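You operate a simulated robot arm through the tools that you are given. There is no shell and no other tool.

You run a simulated robot arm. Do the job below in one go: nothing can be reset, and whatever is moved stays where it is left.

JOB
Uncross the green plugs of modules 1 and 3 and test both modules.
Fine: each goes into the module of its number; first rest plug 1 in the dummy data socket between them; both lamps end green.

Only the result counts: the job must be done as asked and must still hold three seconds after the hand-in. Knocking over, shifting, dropping, spilling or breaking anything else fails it.

ROBOT AND FRAMES
A 7-joint arm with a two-finger parallel gripper, fixed in place. Base frame: the origin is at the foot of the arm, x ahead of it, y to its left, z up. Units: m, rad, N and s.
With the tool pointing down near the work surface it reaches from about 0.36 to 0.76 m from the base axis. Its first joint turns from -2.496 to 2.496 rad. Payload 3 kg.
The TCP is the grasp point between the finger pads, 0.03 m short of the fingertips. In the tool frame z runs along the fingers and y along their closing line. The gripper opens to 0.094 m. The fingers are 0.028 m wide and 0.01 m thick; the gripper's body (0.05 by 0.096 m) begins 0.055 m behind the TCP.
Orientation is that of the tool frame in the base frame, as a unit quaternion [x, y, z, w]. With the fingers straight down and closing along the base's y, the tool's x points along the base's -x, its y along +y and its z along -z.

CONTROLS
- The arm moves only by the tool arm_command. Its argument "moves" is a list of rows, each a list of 7 numbers: the turn, a rotation vector about the tool's x, y, z in units of 8 degrees (1.0 is 8 degrees), then the shift along the tool's x, y, z in units of 50 mm (1.0 is 50 mm), then the finger opening in m, from 0 to 0.094. In form: [[wx, wy, wz, tx, ty, tz, fingers], ...]. A call has 1 to 20 rows; each row shifts and turns the commanded pose from where the row before left it, along the tool's axes as they then stand. A call with a number of a shift or a turn outside -1 to 1 is refused whole. Each row takes 0.2 s and may step no farther than 0.05 m and 0.15 rad from the row before; otherwise, or with a gripper value out of range, the whole call is refused. A pose out of reach is approached as far as the arm can. The call stops where the force on the tool passes 40 N (or 10 N more than at its start, if that is more) or the arm is blocked; 0.2 s more then pass. Each finger travels about 0.045 m/s and halts on what it meets, pressing with about 33 N; the grip force reading is that of the motor and also rises with nothing between the fingers. The clock runs only during rows and for 0.2 s after the last one: add rows that do not move to give the fingers time. It gives the time, the measured TCP pose, the force on the tool (base axes), the opening and the grip force at its end, in the units of the frame above (readings bear some noise), with the torque about the TCP (base axes, N m) and any sound that the robot's microphone picked up, and new pictures: "pictures" is both (left out), scene, wrist or none.
- Cameras (640 x 400 px; columns grow to the right, rows downward): "scene" is fixed at [0.2064, 0.4971, 1.5378]; the picture's right is [-0.97, -0.25, 0.00], its down [-0.11, 0.42, -0.90] and it looks along [0.23, -0.87, -0.43] (base axes); focal length 318 px, centre (320, 200). "wrist" rides on the gripper at [0.076, 0.014, -0.103] in the tool frame; the picture's right is [-0.18, 0.98, 0.00], its down [-0.75, -0.14, -0.64] and it looks along [-0.63, -0.12, 0.77] (tool axes); focal length 243 px, centre (320, 200). There is no depth. A picture from a camera that has moved, and an enlarged one, comes with that camera's place and axes in the base frame and with its lens. The place of the scene camera against the robot may be out by one fixed shift of up to 0.025 m in any direction.
- slide_trunk(by): slides the trunk up (or, below 0, down) by that many m; the arm rides with it, the base frame stays. It gives what a move gives, with no picture.
- enlarge(camera, box): a new picture of the part [left, top, right, bottom] of that camera's present view, enlarged. The clock stands still meanwhile.
- job_done(): hands the job in; it is judged then, once.

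Nothing tells you positions but the pictures and the camera data. Unless the task says otherwise, let go and move clear before handing in.

The tools are called after "Request:" as name(argument=value, ...) on one line, values as JSON. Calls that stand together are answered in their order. arm_command: Moves the arm, as the interface text tells. Its arguments: {"type":"object","properties":{"moves":{"type":"array","items":{"type":"array","items":{"type":"number"}}},"pictures":{"type":"string","enum":["both","scene","wrist","none"]}},"required":["moves"]} The other tools are called the same way: slide_trunk (by) slides the trunk up or down; enlarge (camera, box) takes an enlarged picture of a part of a camera's view; job_done () hands the job in.

At the start:

```text
time: 0.0
eef_pos: [0.5131, -0.2865, 1.2312]
ee_rot: [0.0, 1.0, 0.001, 0.0]
ft_force: [1.3, 0.8, 0.2]
ft_torque: [-0.02, -0.03, -0.01]
gripper_width: 0.094
gripper_force: 0.1
trunk travel left (down, up): [-0.3, 0.09]
```

scene: 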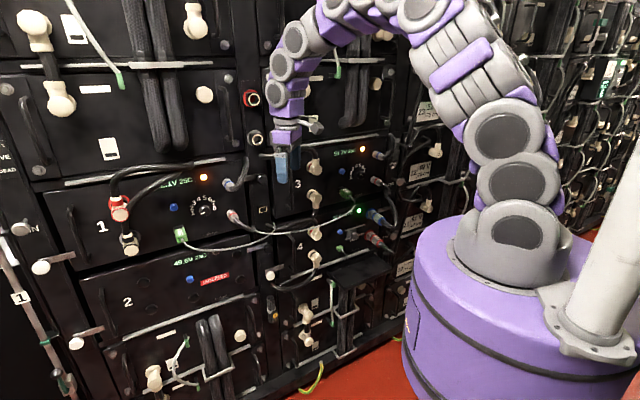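
wrist: 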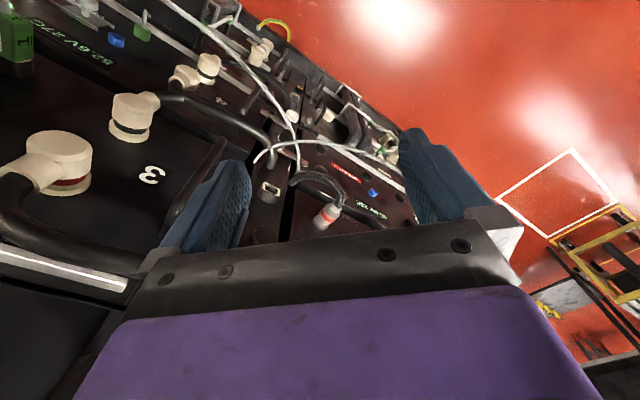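

I see a rack of battery modules: modules 1 and 2 are on the left of the scene picture and 3 and 4 on the right, with the arm hanging in front. I'll enlarge the views to find the green plugs, the dummy socket and the test buttons.

Request:
enlarge(camera="scene", box=[70, 140, 270, 265])

Request:
enlarge(camera="scene", box=[230, 120, 430, 245])

Request:
enlarge(camera="wrist", box=[0, 0, 320, 200])

Request:
enlarge(camera="wrist", box=[220, 80, 440, 240])

```text
3.20 times, centred on (170, 202) of scene
camera zoom: at [0.2064, 0.4971, 1.5378], right [-0.97, -0.25, 0.0], down [-0.11, 0.42, -0.9], along [0.23, -0.87, -0.43], focal length 1019 px, centre (800, 192)
```

zoom: 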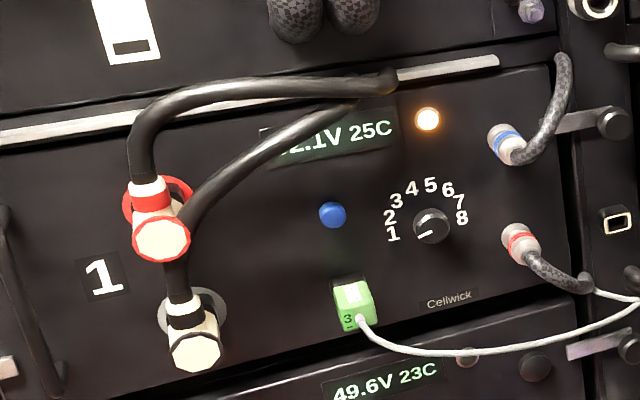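

```text
3.20 times, centred on (330, 182) of scene
camera zoom: at [0.2064, 0.4971, 1.5378], right [-0.97, -0.25, 0.0], down [-0.11, 0.42, -0.9], along [0.23, -0.87, -0.43], focal length 1019 px, centre (288, 256)
```

zoom: 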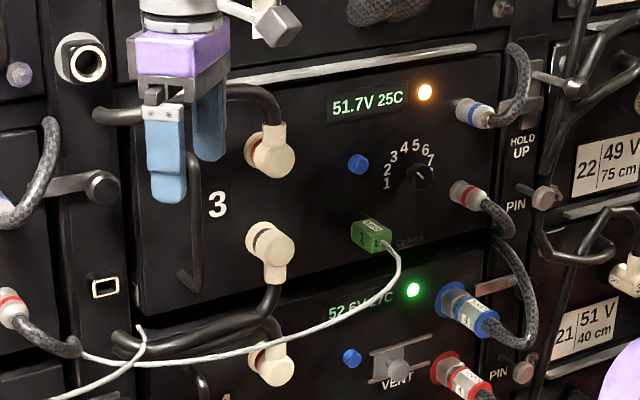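

```text
2.00 times, centred on (160, 100) of wrist
camera zoom: at [0.4364, -0.2718, 1.3347], right [0.18, 0.98, 0.0], down [0.75, -0.14, 0.64], along [0.63, -0.12, -0.77], focal length 485 px, centre (640, 400)
```

zoom: 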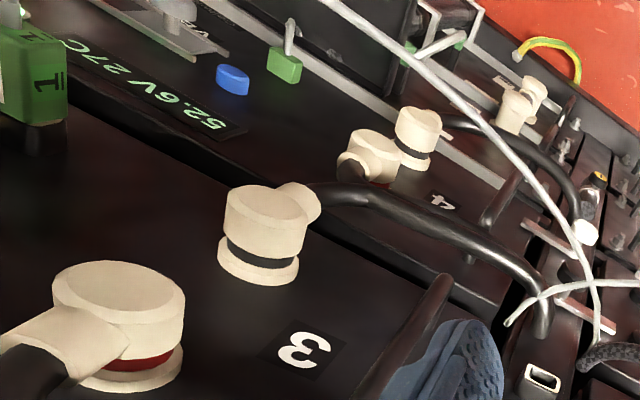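

```text
2.50 times, centred on (330, 160) of wrist
camera zoom: at [0.4364, -0.2718, 1.3347], right [0.18, 0.98, 0.0], down [0.75, -0.14, 0.64], along [0.63, -0.12, -0.77], focal length 606 px, centre (295, 300)
```

zoom: 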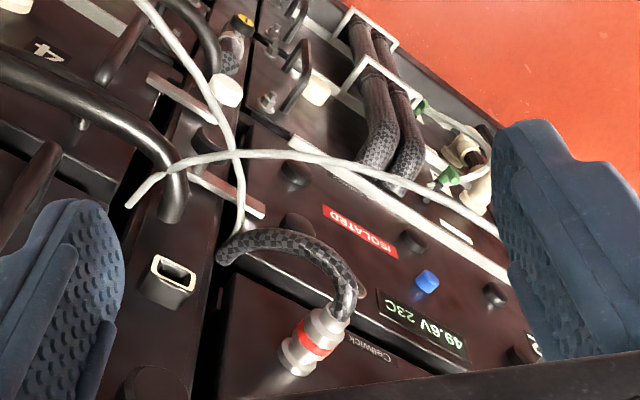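

The rack face appears to run diagonally: its inward direction is about (0.74, -0.67, 0), and it lies about 0.68 m from the base. I'll turn the tool to face it while backing off, then look again.

Request:
arm_command(moves=[[0, 0, 0.875, 0.5, 0, 0, 0.094], [0, 0, 0.875, 0.5, 0, 0, 0.094], [0, 0, 0.875, 0.4, 0, 0, 0.094], [0, 0, 0.875, 0.3, 0, 0, 0.094], [0, 0, 0.875, 0, 0, 0, 0.094], [0, 0, 0.875, 0, 0, 0, 0.094], [0, 0, 0, 0, 0, 0, 0.094]], pictures="both")

```text
time: 1.6
eef_pos: [0.4262, -0.2719, 1.232]
ee_rot: [0.359, 0.933, 0.0, 0.0]
ft_force: [0.1, 0.1, -1.0]
ft_torque: [0.0, -0.01, 0.03]
gripper_width: 0.0942
gripper_force: 0.1
trunk travel left (down, up): [-0.3, 0.09]
camera wrist: at [0.3806, -0.2104, 1.3347], right [0.8, 0.61, 0.0], down [0.46, -0.61, 0.64], along [0.39, -0.51, -0.77], focal length 243 px, centre (320, 200)
```

scene: 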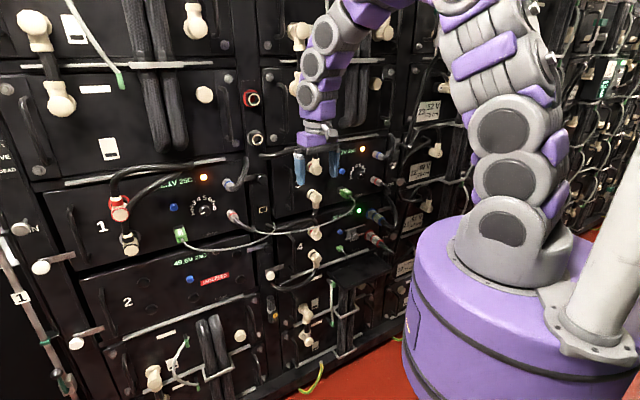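
wrist: 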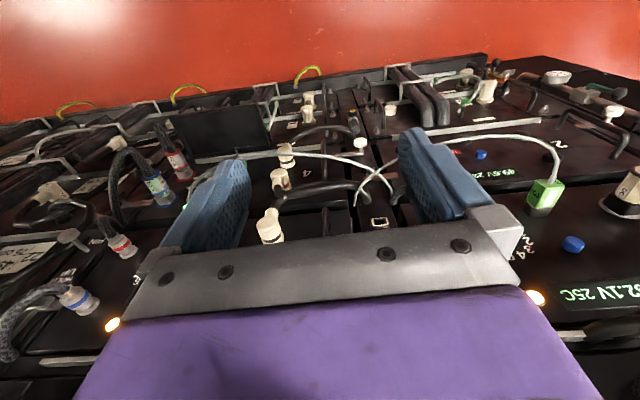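

The tool now faces the rack in yaw. Next I tilt it toward horizontal so the fingers point at the rack.

Request:
arm_command(moves=[[0, -0.9375, 0, 0, 0, 0, 0.094], [0, -0.9375, 0, 0, 0, 0, 0.094], [0, -0.9375, 0, 0, 0, 0, 0.094], [0, -0.9375, 0, 0, 0, 0, 0.094], [0, -0.9375, 0, 0, 0, 0, 0.094], [0, -0.9375, 0, 0, 0, 0, 0.094], [0, 0, 0, 0, 0, 0, 0.094]], pictures="both")

```text
time: 3.2
eef_pos: [0.4338, -0.3025, 1.2299]
ee_rot: [0.333, 0.864, -0.136, 0.353]
ft_force: [0.0, -0.7, -0.6]
ft_torque: [0.02, -0.06, 0.0]
gripper_width: 0.094
gripper_force: 0.2
out of reach, approached as far as the arm can: row 6
trunk travel left (down, up): [-0.3, 0.09]
camera wrist: at [0.3496, -0.2062, 1.251], right [0.76, 0.64, 0.13], down [-0.03, -0.16, 0.99], along [0.65, -0.75, -0.11], focal length 243 px, centre (320, 200)
```

scene: 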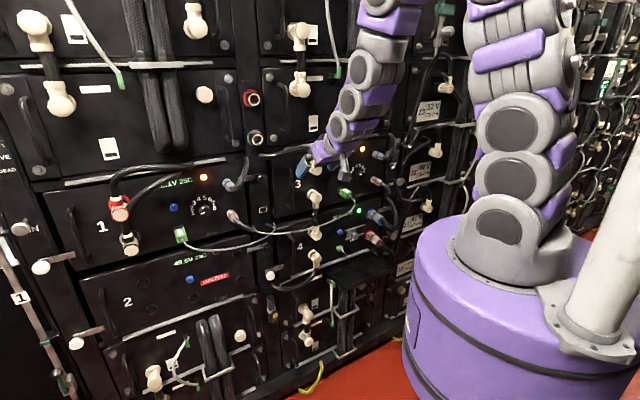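
wrist: 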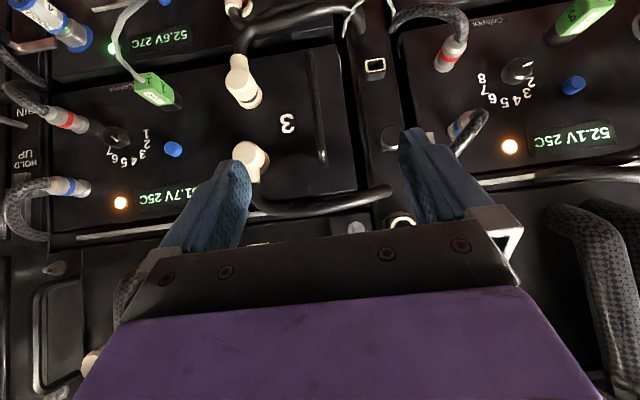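

The tilt stopped short, at about 45°, because the wrist ran out of travel at this arm height. I'll lower the trunk and bring the hand back up so the forearm comes in flatter.

Request:
slide_trunk(by=-0.1)

```text
time: 4.5
eef_pos: [0.4336, -0.2989, 1.1325]
ee_rot: [0.332, 0.864, -0.136, 0.353]
ft_force: [0.0, -0.1, -0.3]
ft_torque: [-0.02, 0.03, -0.03]
gripper_width: 0.0939
gripper_force: 0.0
trunk travel left (down, up): [-0.2, 0.19]
```

Request:
arm_command(moves=[[0, 0, 0, -0.7, 0, -0.7, 0.094], [0, 0, 0, -0.7, 0, -0.7, 0.094], [0, 0, 0, 0, 0, 0, 0.094]], pictures="none")

Request:
slide_trunk(by=-0.1)

Request:
arm_command(moves=[[0, 0, 0, -0.7, 0, -0.7, 0.094], [0, 0, 0, -0.7, 0, -0.7, 0.094], [0, 0, 0, 0, 0, 0, 0.094]], pictures="both")

```text
time: 5.3
eef_pos: [0.4332, -0.2956, 1.2328]
ee_rot: [0.332, 0.864, -0.136, 0.353]
ft_force: [0.1, 0.1, -0.4]
ft_torque: [0.01, -0.01, -0.01]
gripper_width: 0.0942
gripper_force: 0.0
trunk travel left (down, up): [-0.2, 0.19]
```

```text
time: 6.7
eef_pos: [0.4338, -0.2982, 1.1329]
ee_rot: [0.331, 0.865, -0.136, 0.353]
ft_force: [-1.0, 0.1, -0.5]
ft_torque: [0.0, 0.02, 0.02]
gripper_width: 0.0941
gripper_force: 0.0
trunk travel left (down, up): [-0.1, 0.29]
```

```text
time: 7.5
eef_pos: [0.4336, -0.2996, 1.2349]
ee_rot: [0.332, 0.864, -0.137, 0.353]
ft_force: [0.0, -0.2, 1.2]
ft_torque: [0.01, -0.02, 0.03]
gripper_width: 0.0939
gripper_force: 0.0
trunk travel left (down, up): [-0.1, 0.29]
camera wrist: at [0.3497, -0.2043, 1.2553], right [0.76, 0.64, 0.13], down [-0.03, -0.16, 0.99], along [0.65, -0.75, -0.1], focal length 243 px, centre (320, 200)
```

scene: 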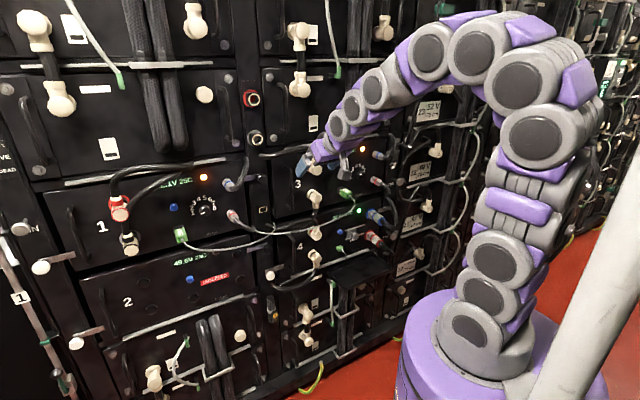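
wrist: 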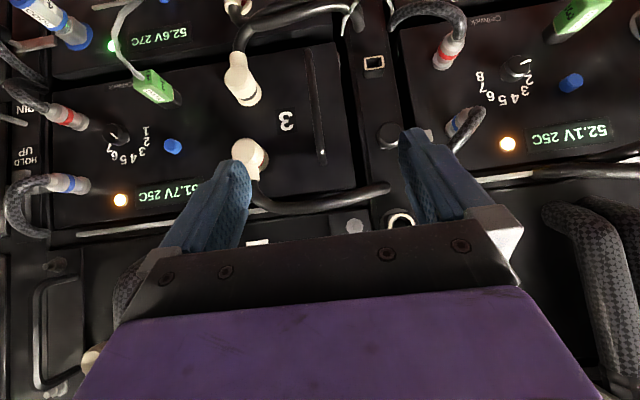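

Lowering the trunk works: the forearm is now much flatter. I'll use the last 0.1 m and carry on tilting.

Request:
slide_trunk(by=-0.1)

Request:
arm_command(moves=[[0, -0.5, 0, -0.5, 0, -0.5, 0.094], [0, -0.9, 0, -0.2, 0, -0.4, 0.094], [0, -0.9, 0, 0, 0, 0, 0.094], [0, -0.9, 0, 0, 0, 0, 0.094], [0, -0.9, 0, 0, 0, 0, 0.094], [0, -0.9, 0, 0, 0, 0, 0.094], [0, -0.625, 0, 0, 0, 0, 0.094], [0, 0, 0, 0, 0, 0, 0.094]], pictures="both")

```text
time: 8.8
eef_pos: [0.4334, -0.2998, 1.1341]
ee_rot: [0.331, 0.864, -0.137, 0.353]
ft_force: [-0.6, -1.2, 0.5]
ft_torque: [0.02, 0.01, 0.01]
gripper_width: 0.0938
gripper_force: 0.1
trunk travel left (down, up): [0.0, 0.39]
```

```text
time: 10.6
eef_pos: [0.4522, -0.3071, 1.2385]
ee_rot: [0.263, 0.684, -0.245, 0.635]
ft_force: [-0.1, -0.8, -0.2]
ft_torque: [0.0, 0.02, -0.03]
gripper_width: 0.0944
gripper_force: 0.0
out of reach, approached as far as the arm can: row 5, 6, 7
trunk travel left (down, up): [0.0, 0.39]
camera wrist: at [0.3815, -0.2247, 1.1707], right [0.67, 0.72, 0.18], down [-0.53, 0.29, 0.8], along [0.52, -0.63, 0.57], focal length 243 px, centre (320, 200)
```

scene: 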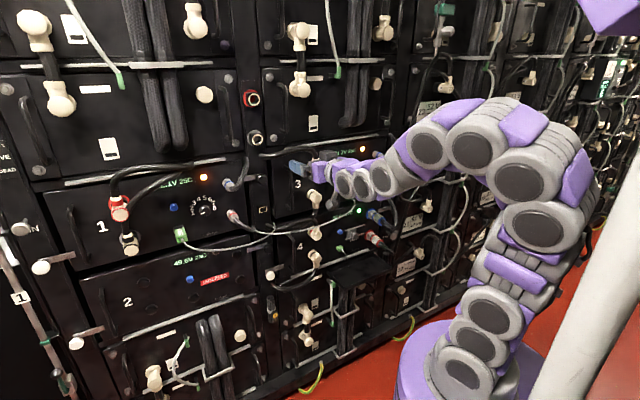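
wrist: 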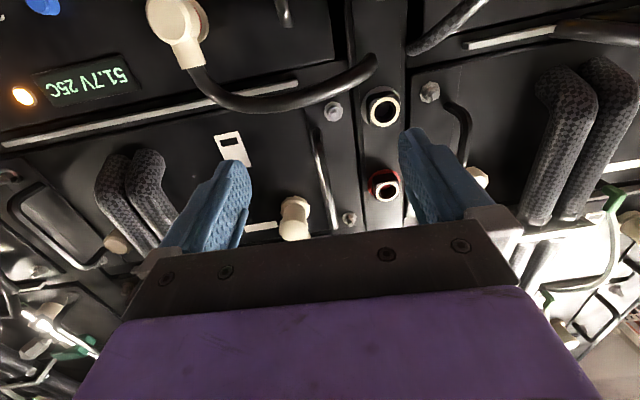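

The tool is nearly horizontal now. I'll back off slightly and lower to plug height, checking how much tilt the arm keeps.

Request:
arm_command(moves=[[0, 0, 0, 0.5, 0, -0.6, 0.094], [0, 0, 0, 1, 0, 0, 0.094], [0, 0, 0, 1, 0, 0, 0.094], [0, 0, 0, 0.5, 0, 0, 0.094], [0, 0, 0, 0, 0, 0, 0.094]], pictures="both")

```text
time: 11.8
eef_pos: [0.4929, -0.3211, 1.1659]
ee_rot: [0.263, 0.684, -0.245, 0.635]
ft_force: [-0.7, -0.3, 0.5]
ft_torque: [0.01, 0.0, 0.03]
gripper_width: 0.0941
gripper_force: 0.0
out of reach, approached as far as the arm can: row 1, 2, 3, 4
trunk travel left (down, up): [0.0, 0.39]
camera wrist: at [0.4227, -0.2366, 1.0976], right [0.67, 0.72, 0.18], down [-0.53, 0.29, 0.8], along [0.52, -0.63, 0.57], focal length 243 px, centre (320, 200)
```

scene: 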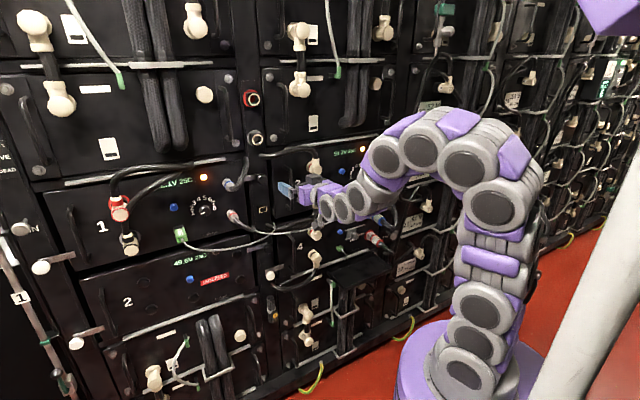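
wrist: 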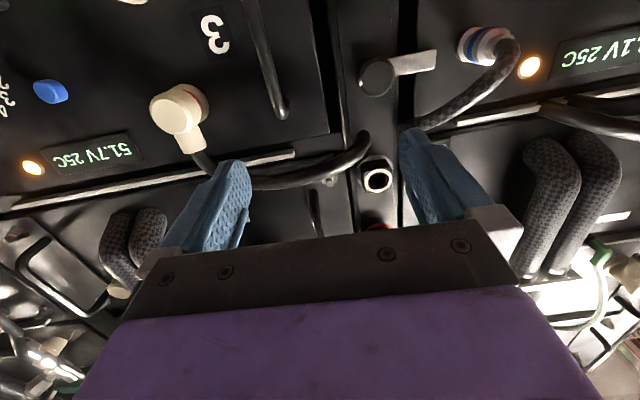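

The arm kept its orientation but crept toward the rack instead of lowering. A tilt of about 65° should be enough for gripping the plug sides, so I'll reduce the tilt, back off and lower again.

Request:
arm_command(moves=[[0, 0.83, 0, 0, 0, -0.3, 0.094], [0, 0.83, 0, 0, 0, -0.3, 0.094], [0, 0.84, 0, 0, 0, 0, 0.094], [0, 0, 0, 0.72, 0, 0.03, 0.094], [0, 0, 0, 0.72, 0, 0.03, 0.094], [0, 0, 0, 0, 0, 0, 0.094]], pictures="both")

```text
time: 13.2
eef_pos: [0.4559, -0.2889, 1.1145]
ee_rot: [0.302, 0.785, -0.195, 0.504]
ft_force: [-0.2, 0.8, 0.9]
ft_torque: [0.01, -0.03, 0.01]
gripper_width: 0.0941
gripper_force: 0.0
out of reach, approached as far as the arm can: row 5
trunk travel left (down, up): [0.0, 0.39]
camera wrist: at [0.3725, -0.1942, 1.0884], right [0.72, 0.68, 0.17], down [-0.3, 0.08, 0.95], along [0.63, -0.73, 0.26], focal length 243 px, centre (320, 200)
```

scene: 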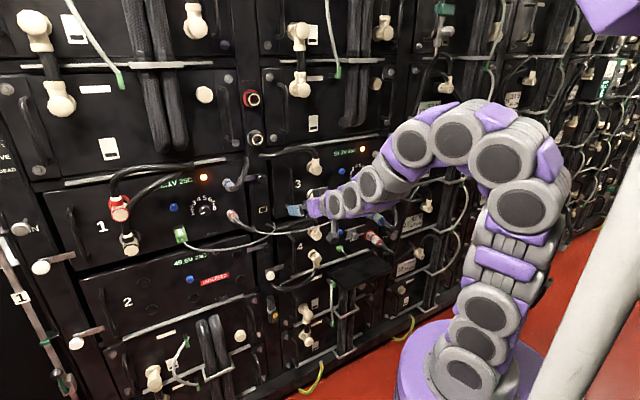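
wrist: 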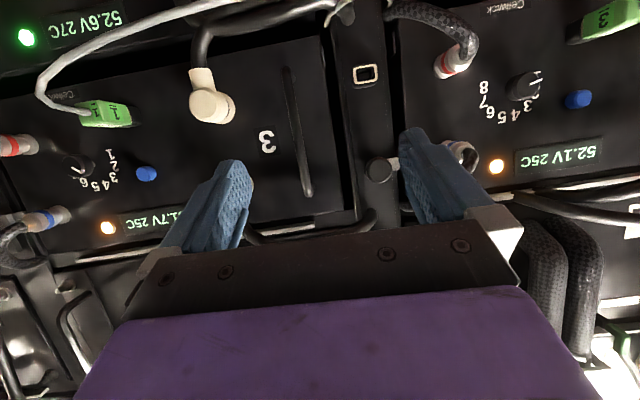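

From two wrist views I triangulate blue button 3 at about (0.428, -0.629, 1.10), blue button 1 at (0.848, -0.207, 1.10), the dummy socket at (0.653, -0.389, 1.024) and plug 1 near (0.405, -0.617, 1.015). The rack's inward normal is then almost exactly -45°. I'll enlarge the details before going on.

Request:
enlarge(camera="wrist", box=[20, 60, 220, 260])

Request:
enlarge(camera="wrist", box=[440, 0, 640, 200])

Request:
enlarge(camera="wrist", box=[280, 0, 480, 200])

Request:
enlarge(camera="scene", box=[150, 160, 250, 260])

```text
2.00 times, centred on (120, 160) of wrist
camera zoom: at [0.3725, -0.1942, 1.0884], right [0.72, 0.68, 0.17], down [-0.3, 0.08, 0.95], along [0.63, -0.73, 0.26], focal length 485 px, centre (720, 280)
```

zoom: 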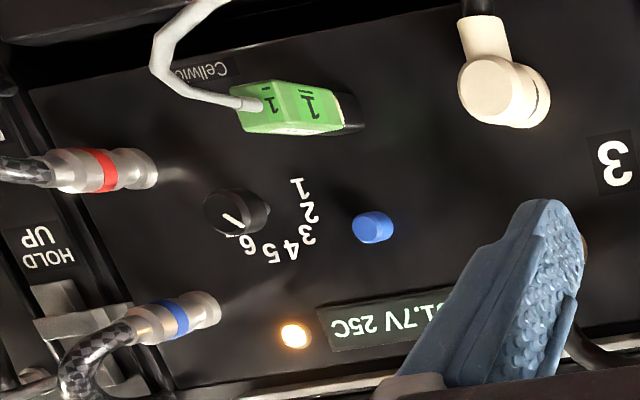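

```text
2.00 times, centred on (540, 100) of wrist
camera zoom: at [0.3725, -0.1942, 1.0884], right [0.72, 0.68, 0.17], down [-0.3, 0.08, 0.95], along [0.63, -0.73, 0.26], focal length 485 px, centre (-120, 400)
```

zoom: 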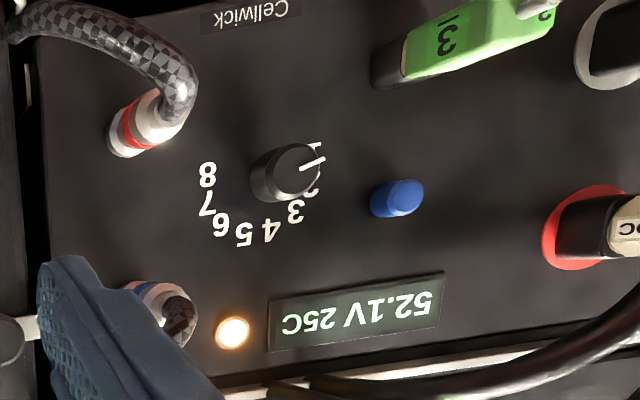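

```text
2.00 times, centred on (380, 100) of wrist
camera zoom: at [0.3725, -0.1942, 1.0884], right [0.72, 0.68, 0.17], down [-0.3, 0.08, 0.95], along [0.63, -0.73, 0.26], focal length 485 px, centre (200, 400)
```

zoom: 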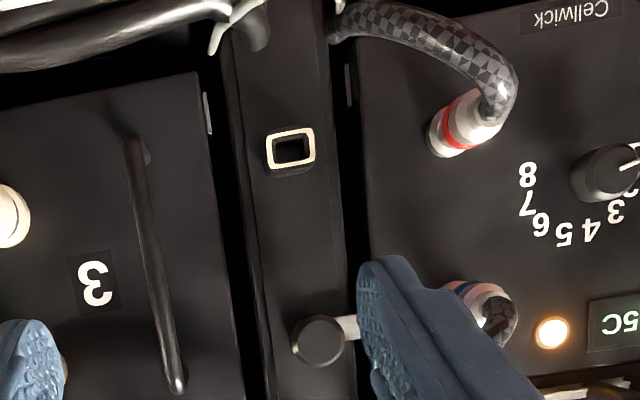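

```text
4.00 times, centred on (200, 210) of scene
camera zoom: at [0.2064, 0.4971, 1.5378], right [-0.97, -0.25, 0.0], down [-0.11, 0.42, -0.9], along [0.23, -0.87, -0.43], focal length 1273 px, centre (800, 160)
```

zoom: 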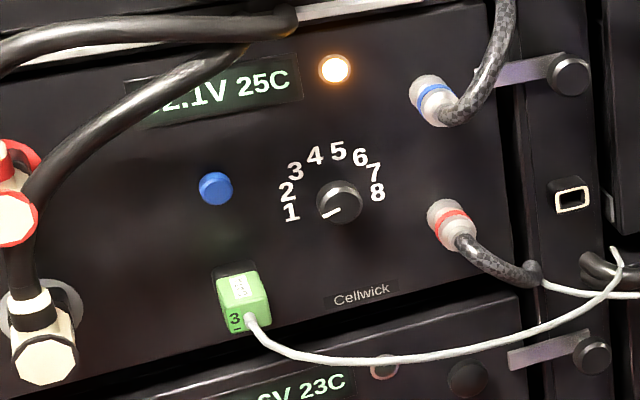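

Request:
enlarge(camera="scene", box=[330, 140, 390, 200])

Request:
enlarge(camera="wrist", box=[60, 130, 140, 200])

Request:
enlarge(camera="wrist", box=[80, 80, 160, 150])

Request:
enlarge(camera="wrist", box=[0, 0, 640, 200])

```text
6.67 times, centred on (360, 170) of scene
camera zoom: at [0.2064, 0.4971, 1.5378], right [-0.97, -0.25, 0.0], down [-0.11, 0.42, -0.9], along [0.23, -0.87, -0.43], focal length 2122 px, centre (53, 400)
```

zoom: 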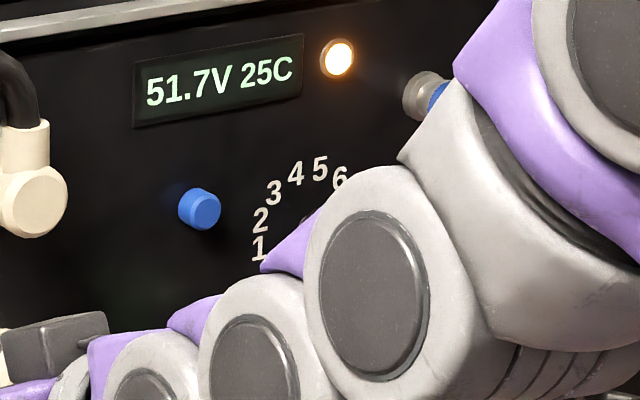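

```text
5.71 times, centred on (100, 165) of wrist
camera zoom: at [0.3725, -0.1942, 1.0884], right [0.72, 0.68, 0.17], down [-0.3, 0.08, 0.95], along [0.63, -0.73, 0.26], focal length 1386 px, centre (1577, 400)
```

zoom: 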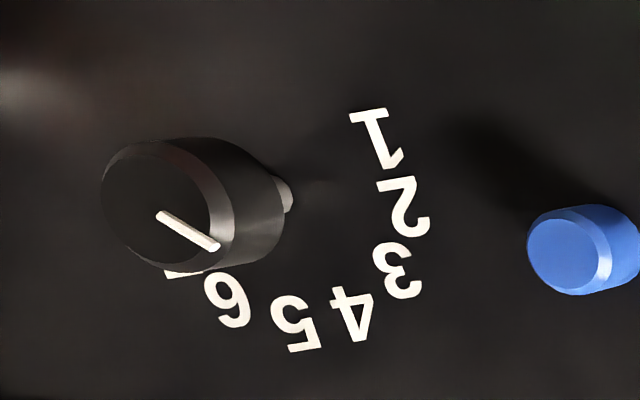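

```text
5.71 times, centred on (120, 115) of wrist
camera zoom: at [0.3725, -0.1942, 1.0884], right [0.72, 0.68, 0.17], down [-0.3, 0.08, 0.95], along [0.63, -0.73, 0.26], focal length 1386 px, centre (1463, 686)
```

zoom: 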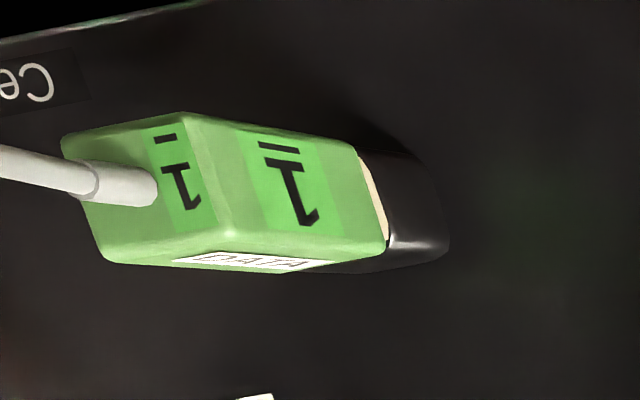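

```text
1.00 times, centred on (320, 100) of wrist (not enlarged: the box is as wide or as high as the picture)
camera zoom: at [0.3725, -0.1942, 1.0884], right [0.72, 0.68, 0.17], down [-0.3, 0.08, 0.95], along [0.63, -0.73, 0.26], focal length 243 px, centre (320, 300)
```

zoom: 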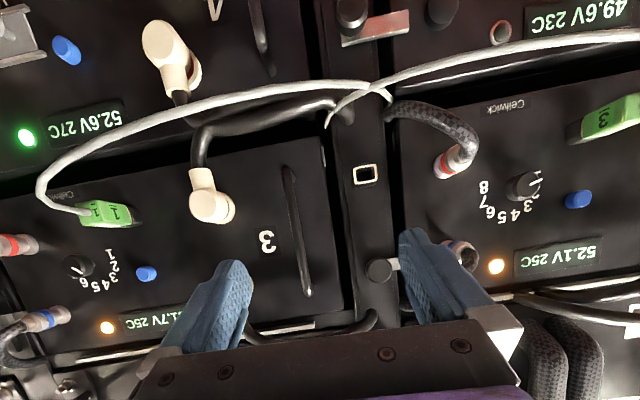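

Both dials already match their modules, 1 at 1 and 3 at 3. I'll square the yaw to -45° and slide right until I'm in front of plug 1, staying well back.

Request:
arm_command(moves=[[0.341, 0, 0.156, 0, -0.7, 0, 0.094], [0, 0, 0, 0, -0.93, 0, 0.094], [0, 0, 0, 0, -0.93, 0, 0.094], [0, 0, 0, 0, -0.93, 0, 0.094], [0, 0, 0, 0, -0.93, 0, 0.094], [0, 0, 0, 0, -0.93, 0, 0.094], [0, 0, 0, 0, 0, 0, 0.094]], pictures="both")

```text
time: 14.8
eef_pos: [0.2709, -0.4844, 1.1247]
ee_rot: [0.323, 0.776, -0.209, 0.5]
ft_force: [-0.4, 0.0, 0.4]
ft_torque: [0.03, 0.0, 0.01]
gripper_width: 0.0937
gripper_force: 0.1
out of reach, approached as far as the arm can: row 1, 2
trunk travel left (down, up): [0.0, 0.39]
camera wrist: at [0.1935, -0.3845, 1.0983], right [0.75, 0.64, 0.17], down [-0.29, 0.09, 0.95], along [0.59, -0.76, 0.26], focal length 243 px, centre (320, 200)
```

scene: 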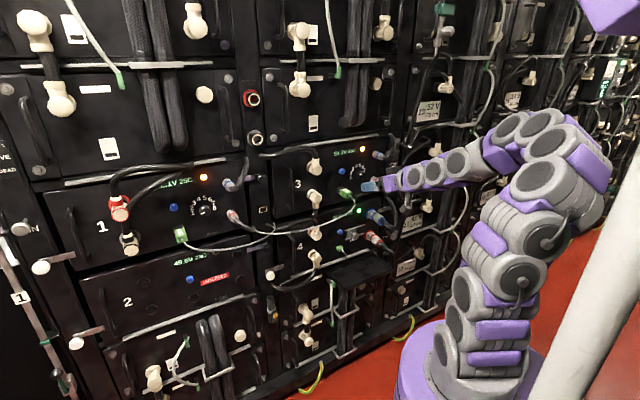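
wrist: 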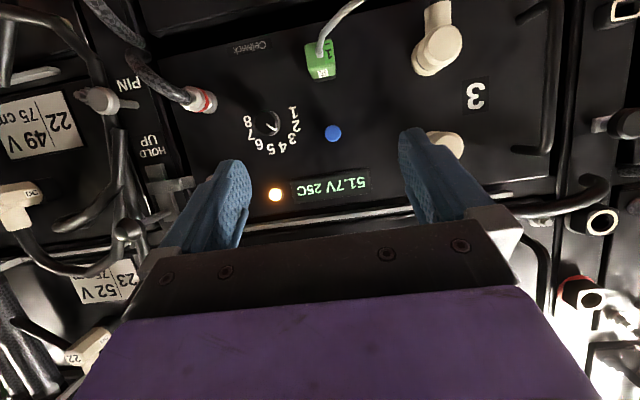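

Request:
enlarge(camera="wrist", box=[220, 0, 420, 140])

Request:
enlarge(camera="wrist", box=[280, 0, 360, 80])

Request:
enlarge(camera="scene", box=[330, 160, 410, 220])

```text
2.86 times, centred on (320, 70) of wrist
camera zoom: at [0.1935, -0.3845, 1.0983], right [0.75, 0.64, 0.17], down [-0.29, 0.09, 0.95], along [0.59, -0.76, 0.26], focal length 693 px, centre (320, 571)
```

zoom: 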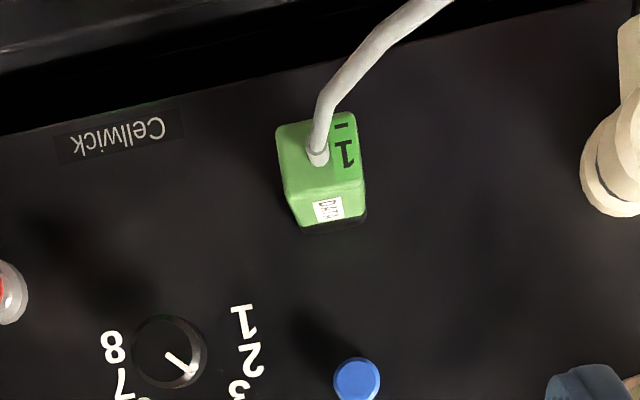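

```text
5.00 times, centred on (320, 40) of wrist
camera zoom: at [0.1935, -0.3845, 1.0983], right [0.75, 0.64, 0.17], down [-0.29, 0.09, 0.95], along [0.59, -0.76, 0.26], focal length 1213 px, centre (320, 1000)
```

zoom: 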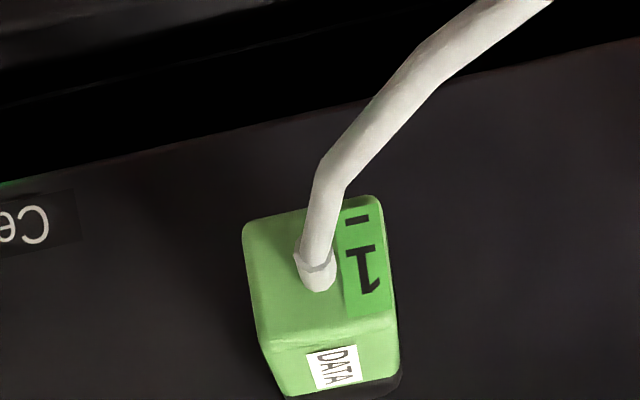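

```text
6.67 times, centred on (370, 190) of scene
camera zoom: at [0.2064, 0.4971, 1.5378], right [-0.97, -0.25, 0.0], down [-0.11, 0.42, -0.9], along [0.23, -0.87, -0.43], focal length 2122 px, centre (-13, 267)
```

zoom: 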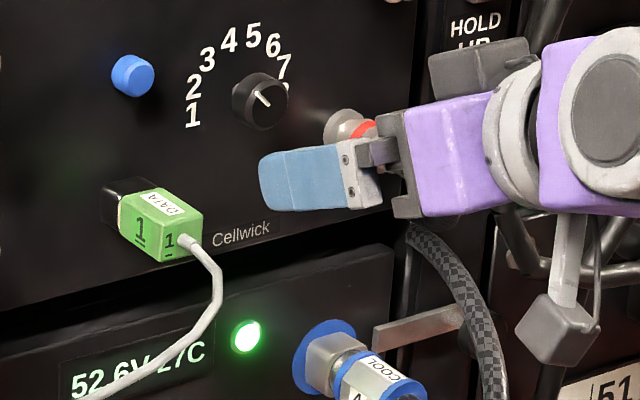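

Plug 1's body measures about 29 × 22 × 44 mm, with its front face at d≈0.696, l≈-0.1445, z≈1.018 (d is depth into the rack, l is to the left along it). I'll go to a pre-grasp pose ahead of it and re-check with the wrist camera.

Request:
arm_command(moves=[[0, 0, 0, 0.34, 0.065, 0.81, 0.094], [0, 0, 0, 0.34, 0.065, 0.81, 0.094], [0, 0, 0, 0, 0, 0, 0.094]], pictures="wrist")

```text
time: 15.6
eef_pos: [0.319, -0.5198, 1.0637]
ee_rot: [0.321, 0.777, -0.207, 0.5]
ft_force: [0.5, 0.2, 0.4]
ft_torque: [0.02, 0.01, 0.05]
gripper_width: 0.0937
gripper_force: 0.1
trunk travel left (down, up): [0.0, 0.39]
camera wrist: at [0.2407, -0.421, 1.036], right [0.75, 0.64, 0.17], down [-0.29, 0.1, 0.95], along [0.59, -0.76, 0.26], focal length 243 px, centre (320, 200)
```

wrist: 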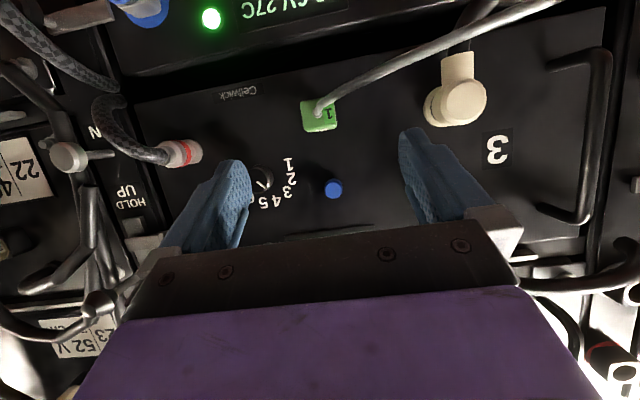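

Request:
enlarge(camera="wrist", box=[280, 70, 380, 150])

```text
5.00 times, centred on (330, 110) of wrist
camera zoom: at [0.2407, -0.421, 1.036], right [0.75, 0.64, 0.17], down [-0.29, 0.1, 0.95], along [0.59, -0.76, 0.26], focal length 1213 px, centre (270, 650)
```

zoom: 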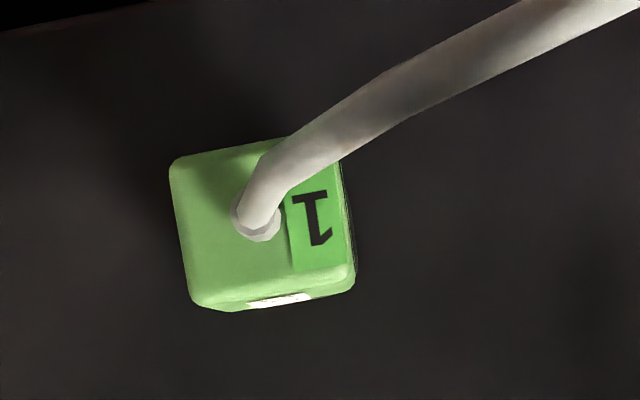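

The plug's cable comes straight out and would pass under the palm and camera. I'll reduce the tilt to about 47° so the hand comes in from above the cable, then move partway in.

Request:
arm_command(moves=[[0, 0.75, 0, 0, 0, 0, 0.094], [0, 0.75, 0, 0, 0, 0, 0.094], [0, 0.75, 0, 0, 0, 0, 0.094], [0, 0, 0, -0.27, -0.01, 0.64, 0.094], [0, 0, 0, -0.27, -0.01, 0.64, 0.094], [0, 0, 0, 0, 0, 0, 0.094]], pictures="both")

Request:
enlarge(camera="wrist", box=[240, 90, 400, 190])

Request:
enlarge(camera="scene", box=[320, 150, 440, 225])

```text
time: 17.0
eef_pos: [0.3648, -0.5704, 1.0341]
ee_rot: [0.35, 0.846, -0.154, 0.373]
ft_force: [-0.2, 0.0, 0.4]
ft_torque: [-0.01, 0.01, -0.01]
gripper_width: 0.094
gripper_force: 0.0
trunk travel left (down, up): [0.0, 0.39]
camera wrist: at [0.2854, -0.4702, 1.0476], right [0.78, 0.61, 0.14], down [-0.08, -0.12, 0.99], along [0.62, -0.79, -0.05], focal length 243 px, centre (320, 200)
```

scene: 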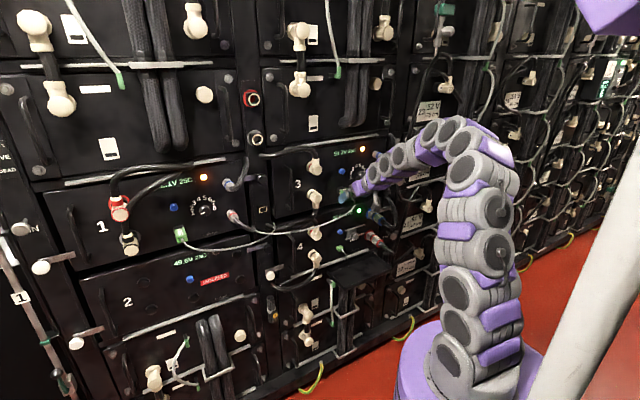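
wrist: 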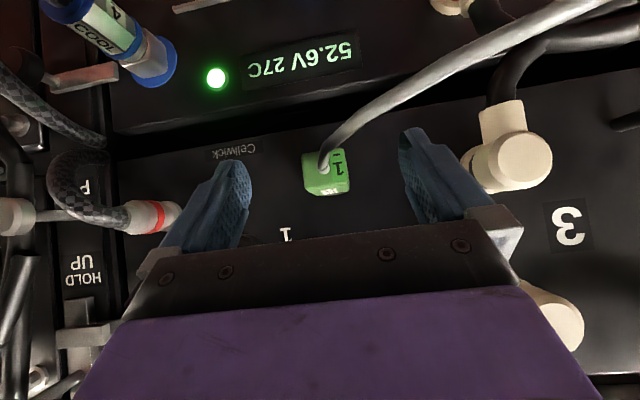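

```text
4.00 times, centred on (320, 140) of wrist
camera zoom: at [0.2854, -0.4702, 1.0476], right [0.78, 0.61, 0.14], down [-0.08, -0.12, 0.99], along [0.62, -0.79, -0.05], focal length 970 px, centre (320, 440)
```

zoom: 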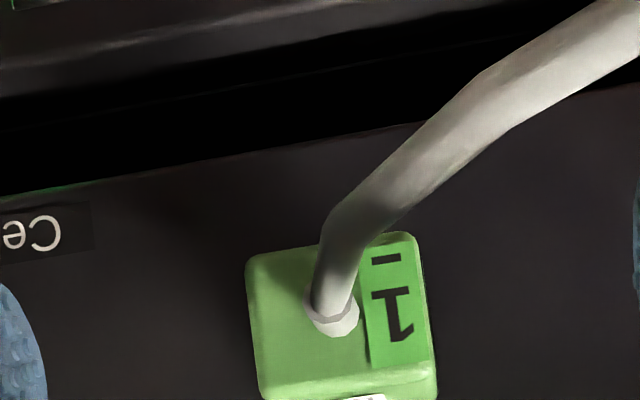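

```text
5.33 times, centred on (380, 188) of scene
camera zoom: at [0.2064, 0.4971, 1.5378], right [-0.97, -0.25, 0.0], down [-0.11, 0.42, -0.9], along [0.23, -0.87, -0.43], focal length 1698 px, centre (0, 267)
```

zoom: 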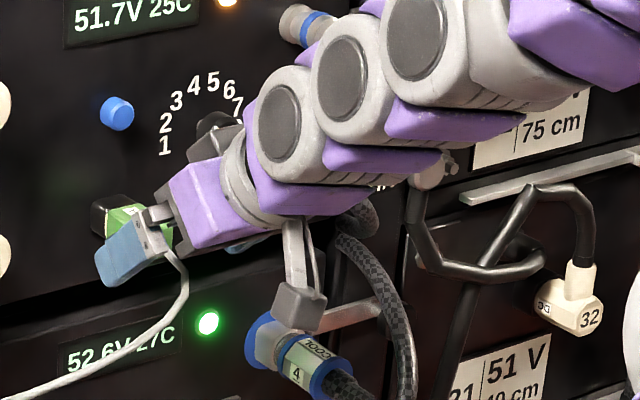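

The fingers now straddle plug 1 and the lateral alignment is within about 2 mm. I'll move in the last 4 cm without closing yet.

Request:
arm_command(moves=[[0, 0, 0, -0.2, 0.02, 0.365, 0.094], [0, 0, 0, -0.2, 0.02, 0.365, 0.094], [0, 0, 0, 0, 0, 0, 0.094]], pictures="both")

Request:
enlarge(camera="wrist", box=[220, 80, 420, 210])

Request:
enlarge(camera="scene", box=[320, 150, 440, 225])

```text
time: 17.8
eef_pos: [0.3925, -0.6002, 1.0254]
ee_rot: [0.351, 0.845, -0.154, 0.373]
ft_force: [0.2, -0.6, 0.6]
ft_torque: [-0.02, 0.0, -0.03]
gripper_width: 0.0939
gripper_force: 0.1
trunk travel left (down, up): [0.0, 0.39]
camera wrist: at [0.3141, -0.4996, 1.0381], right [0.78, 0.61, 0.14], down [-0.08, -0.12, 0.99], along [0.62, -0.79, -0.05], focal length 243 px, centre (320, 200)
```

scene: 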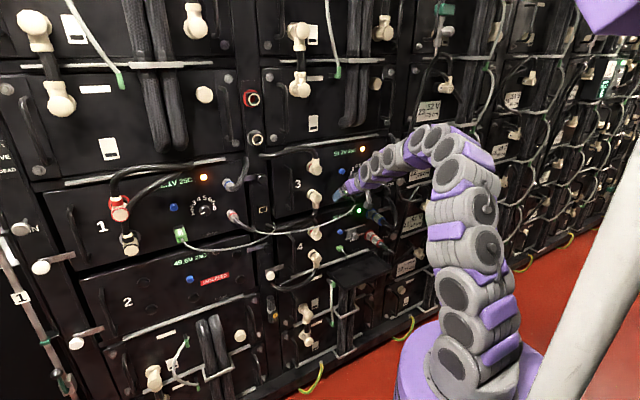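
wrist: 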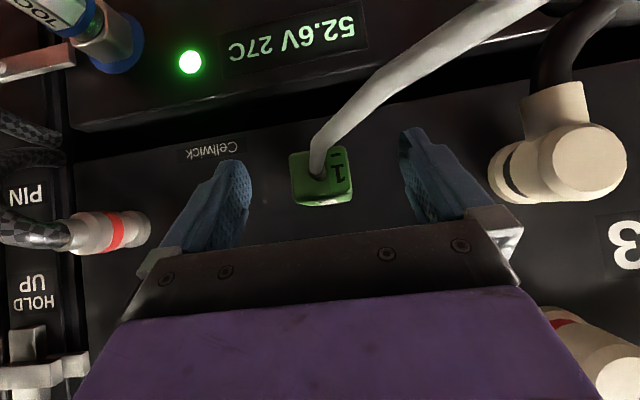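

```text
3.08 times, centred on (320, 145) of wrist
camera zoom: at [0.3141, -0.4996, 1.0381], right [0.78, 0.61, 0.14], down [-0.08, -0.12, 0.99], along [0.62, -0.79, -0.05], focal length 746 px, centre (320, 369)
```

zoom: 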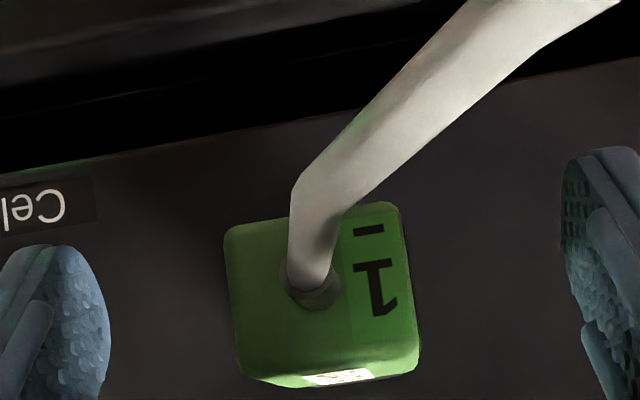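

```text
5.33 times, centred on (380, 188) of scene
camera zoom: at [0.2064, 0.4971, 1.5378], right [-0.97, -0.25, 0.0], down [-0.11, 0.42, -0.9], along [0.23, -0.87, -0.43], focal length 1698 px, centre (0, 267)
```

zoom: 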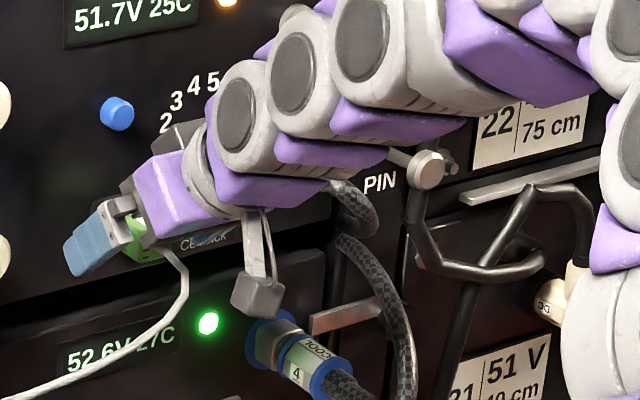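

The plug is centred between the fingers with no contact force. Closing the gripper on it now.

Request:
arm_command(moves=[[0, 0, 0, 0, 0, 0, 0.04], [0, 0, 0, 0, 0, 0, 0.02], [0, 0, 0, 0, 0, 0, 0.0], [0, 0, 0, 0, 0, 0, 0.0], [0, 0, 0, 0, 0, 0, 0.0], [0, 0, 0, 0, 0, 0, 0.0], [0, 0, 0, 0, 0, 0, 0.0]], pictures="both")

Request:
enlarge(camera="wrist", box=[220, 80, 420, 210])

```text
time: 19.4
eef_pos: [0.394, -0.5993, 1.0249]
ee_rot: [0.35, 0.845, -0.154, 0.373]
ft_force: [3.4, 0.2, 0.5]
ft_torque: [0.0, -0.01, 0.09]
gripper_width: 0.0335
gripper_force: 33.0
trunk travel left (down, up): [0.0, 0.39]
camera wrist: at [0.3145, -0.4995, 1.038], right [0.78, 0.61, 0.14], down [-0.08, -0.12, 0.99], along [0.62, -0.79, -0.05], focal length 243 px, centre (320, 200)
```

scene: 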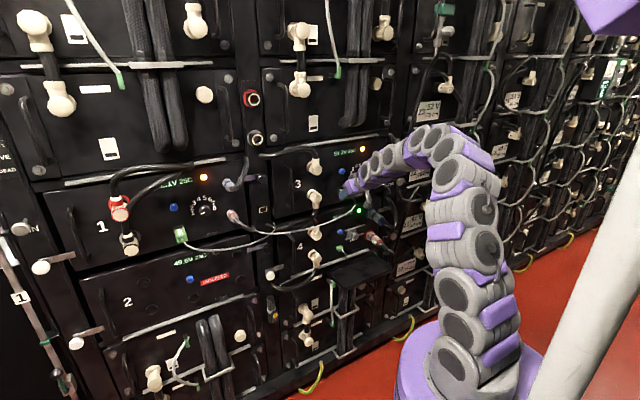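
wrist: 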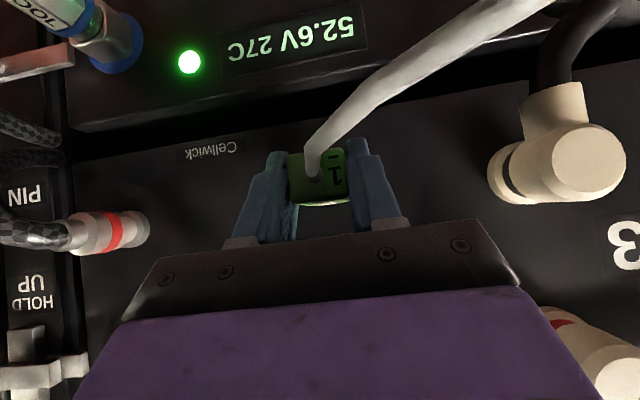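

```text
3.08 times, centred on (320, 145) of wrist
camera zoom: at [0.3145, -0.4995, 1.038], right [0.78, 0.61, 0.14], down [-0.08, -0.12, 0.99], along [0.62, -0.79, -0.05], focal length 746 px, centre (320, 369)
```

zoom: 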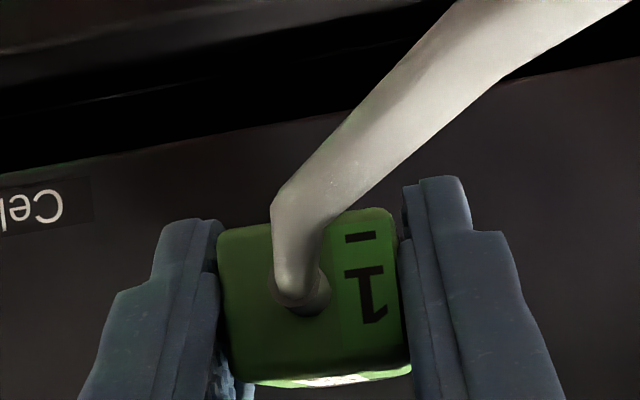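

Plug 1 is gripped at 33 N. Now I pull it straight out along the rack normal.

Request:
arm_command(moves=[[0, 0, 0, 0.135, 0, -0.148, 0.0], [0, 0, 0, 0.135, 0, -0.148, 0.0], [0, 0, 0, 0.135, 0, -0.148, 0.0], [0, 0, 0, 0.27, 0, -0.295, 0.0], [0, 0, 0, 0.27, 0, -0.295, 0.0], [0, 0, 0, 0, 0, 0, 0.0]], pictures="both")

Request:
enlarge(camera="wrist", box=[220, 80, 420, 210])

Request:
enlarge(camera="scene", box=[320, 150, 440, 225])

```text
time: 20.8
eef_pos: [0.3462, -0.5503, 1.0255]
ee_rot: [0.351, 0.845, -0.155, 0.373]
ft_force: [0.3, -0.2, -0.7]
ft_torque: [0.01, 0.01, 0.01]
gripper_width: 0.0336
gripper_force: 33.1
trunk travel left (down, up): [0.0, 0.39]
camera wrist: at [0.2665, -0.4503, 1.0389], right [0.78, 0.61, 0.14], down [-0.08, -0.12, 0.99], along [0.62, -0.79, -0.05], focal length 243 px, centre (320, 200)
```

scene: 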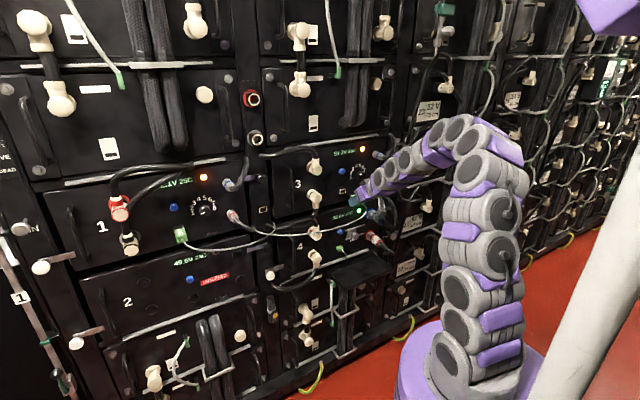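
wrist: 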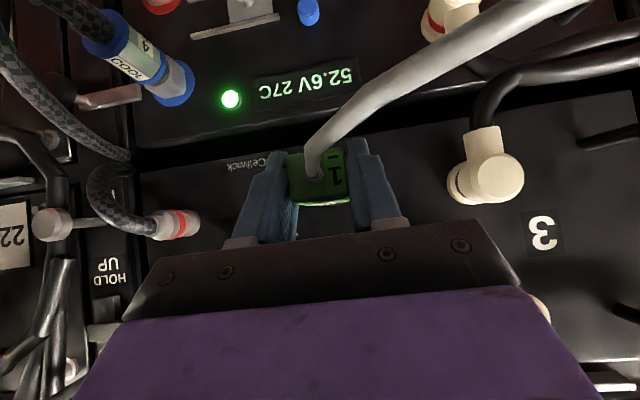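

```text
3.08 times, centred on (320, 145) of wrist
camera zoom: at [0.2665, -0.4503, 1.0389], right [0.78, 0.61, 0.14], down [-0.08, -0.12, 0.99], along [0.62, -0.79, -0.05], focal length 746 px, centre (320, 369)
```

zoom: 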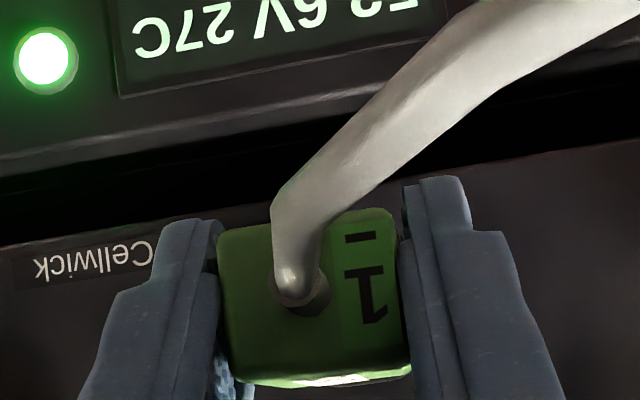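

```text
5.33 times, centred on (380, 188) of scene
camera zoom: at [0.2064, 0.4971, 1.5378], right [-0.97, -0.25, 0.0], down [-0.11, 0.42, -0.9], along [0.23, -0.87, -0.43], focal length 1698 px, centre (0, 267)
```

zoom: 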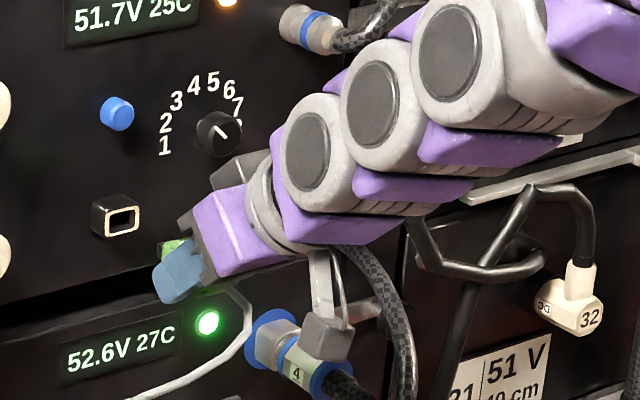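

Plug 1 is out and module 3's socket is now empty. I'll back away, rise a little and carry it left toward the dummy socket near l≈0.186, z≈1.024.

Request:
arm_command(moves=[[0, 0, 0, 0.1, 0, -0.775, 0.0], [0, 0, 0, 0.1, 0, -0.775, 0.0], [0, 0, 0, 0, 0.9, 0, 0.0], [0, 0, 0, 0, 0.9, 0, 0.0], [0, 0, 0, 0, 0.9, 0, 0.0], [0, 0, 0, 0, 0.9, 0, 0.0], [0, 0, 0, 0, 0, 0, 0.0]], pictures="both")

```text
time: 22.4
eef_pos: [0.4299, -0.3767, 1.0673]
ee_rot: [0.351, 0.845, -0.154, 0.372]
ft_force: [0.0, -0.5, -0.1]
ft_torque: [0.02, -0.02, 0.04]
gripper_width: 0.0334
gripper_force: 33.3
trunk travel left (down, up): [0.0, 0.39]
camera wrist: at [0.3507, -0.2755, 1.0805], right [0.78, 0.61, 0.14], down [-0.08, -0.12, 0.99], along [0.62, -0.79, -0.05], focal length 243 px, centre (320, 200)
```

scene: 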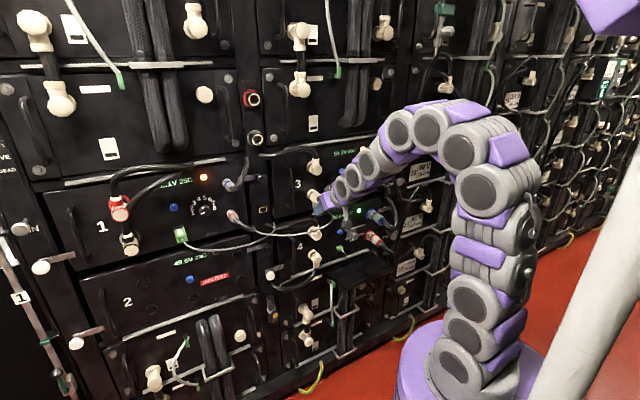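
wrist: 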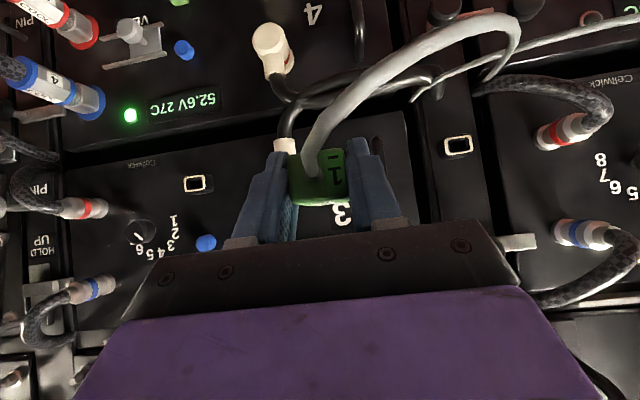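

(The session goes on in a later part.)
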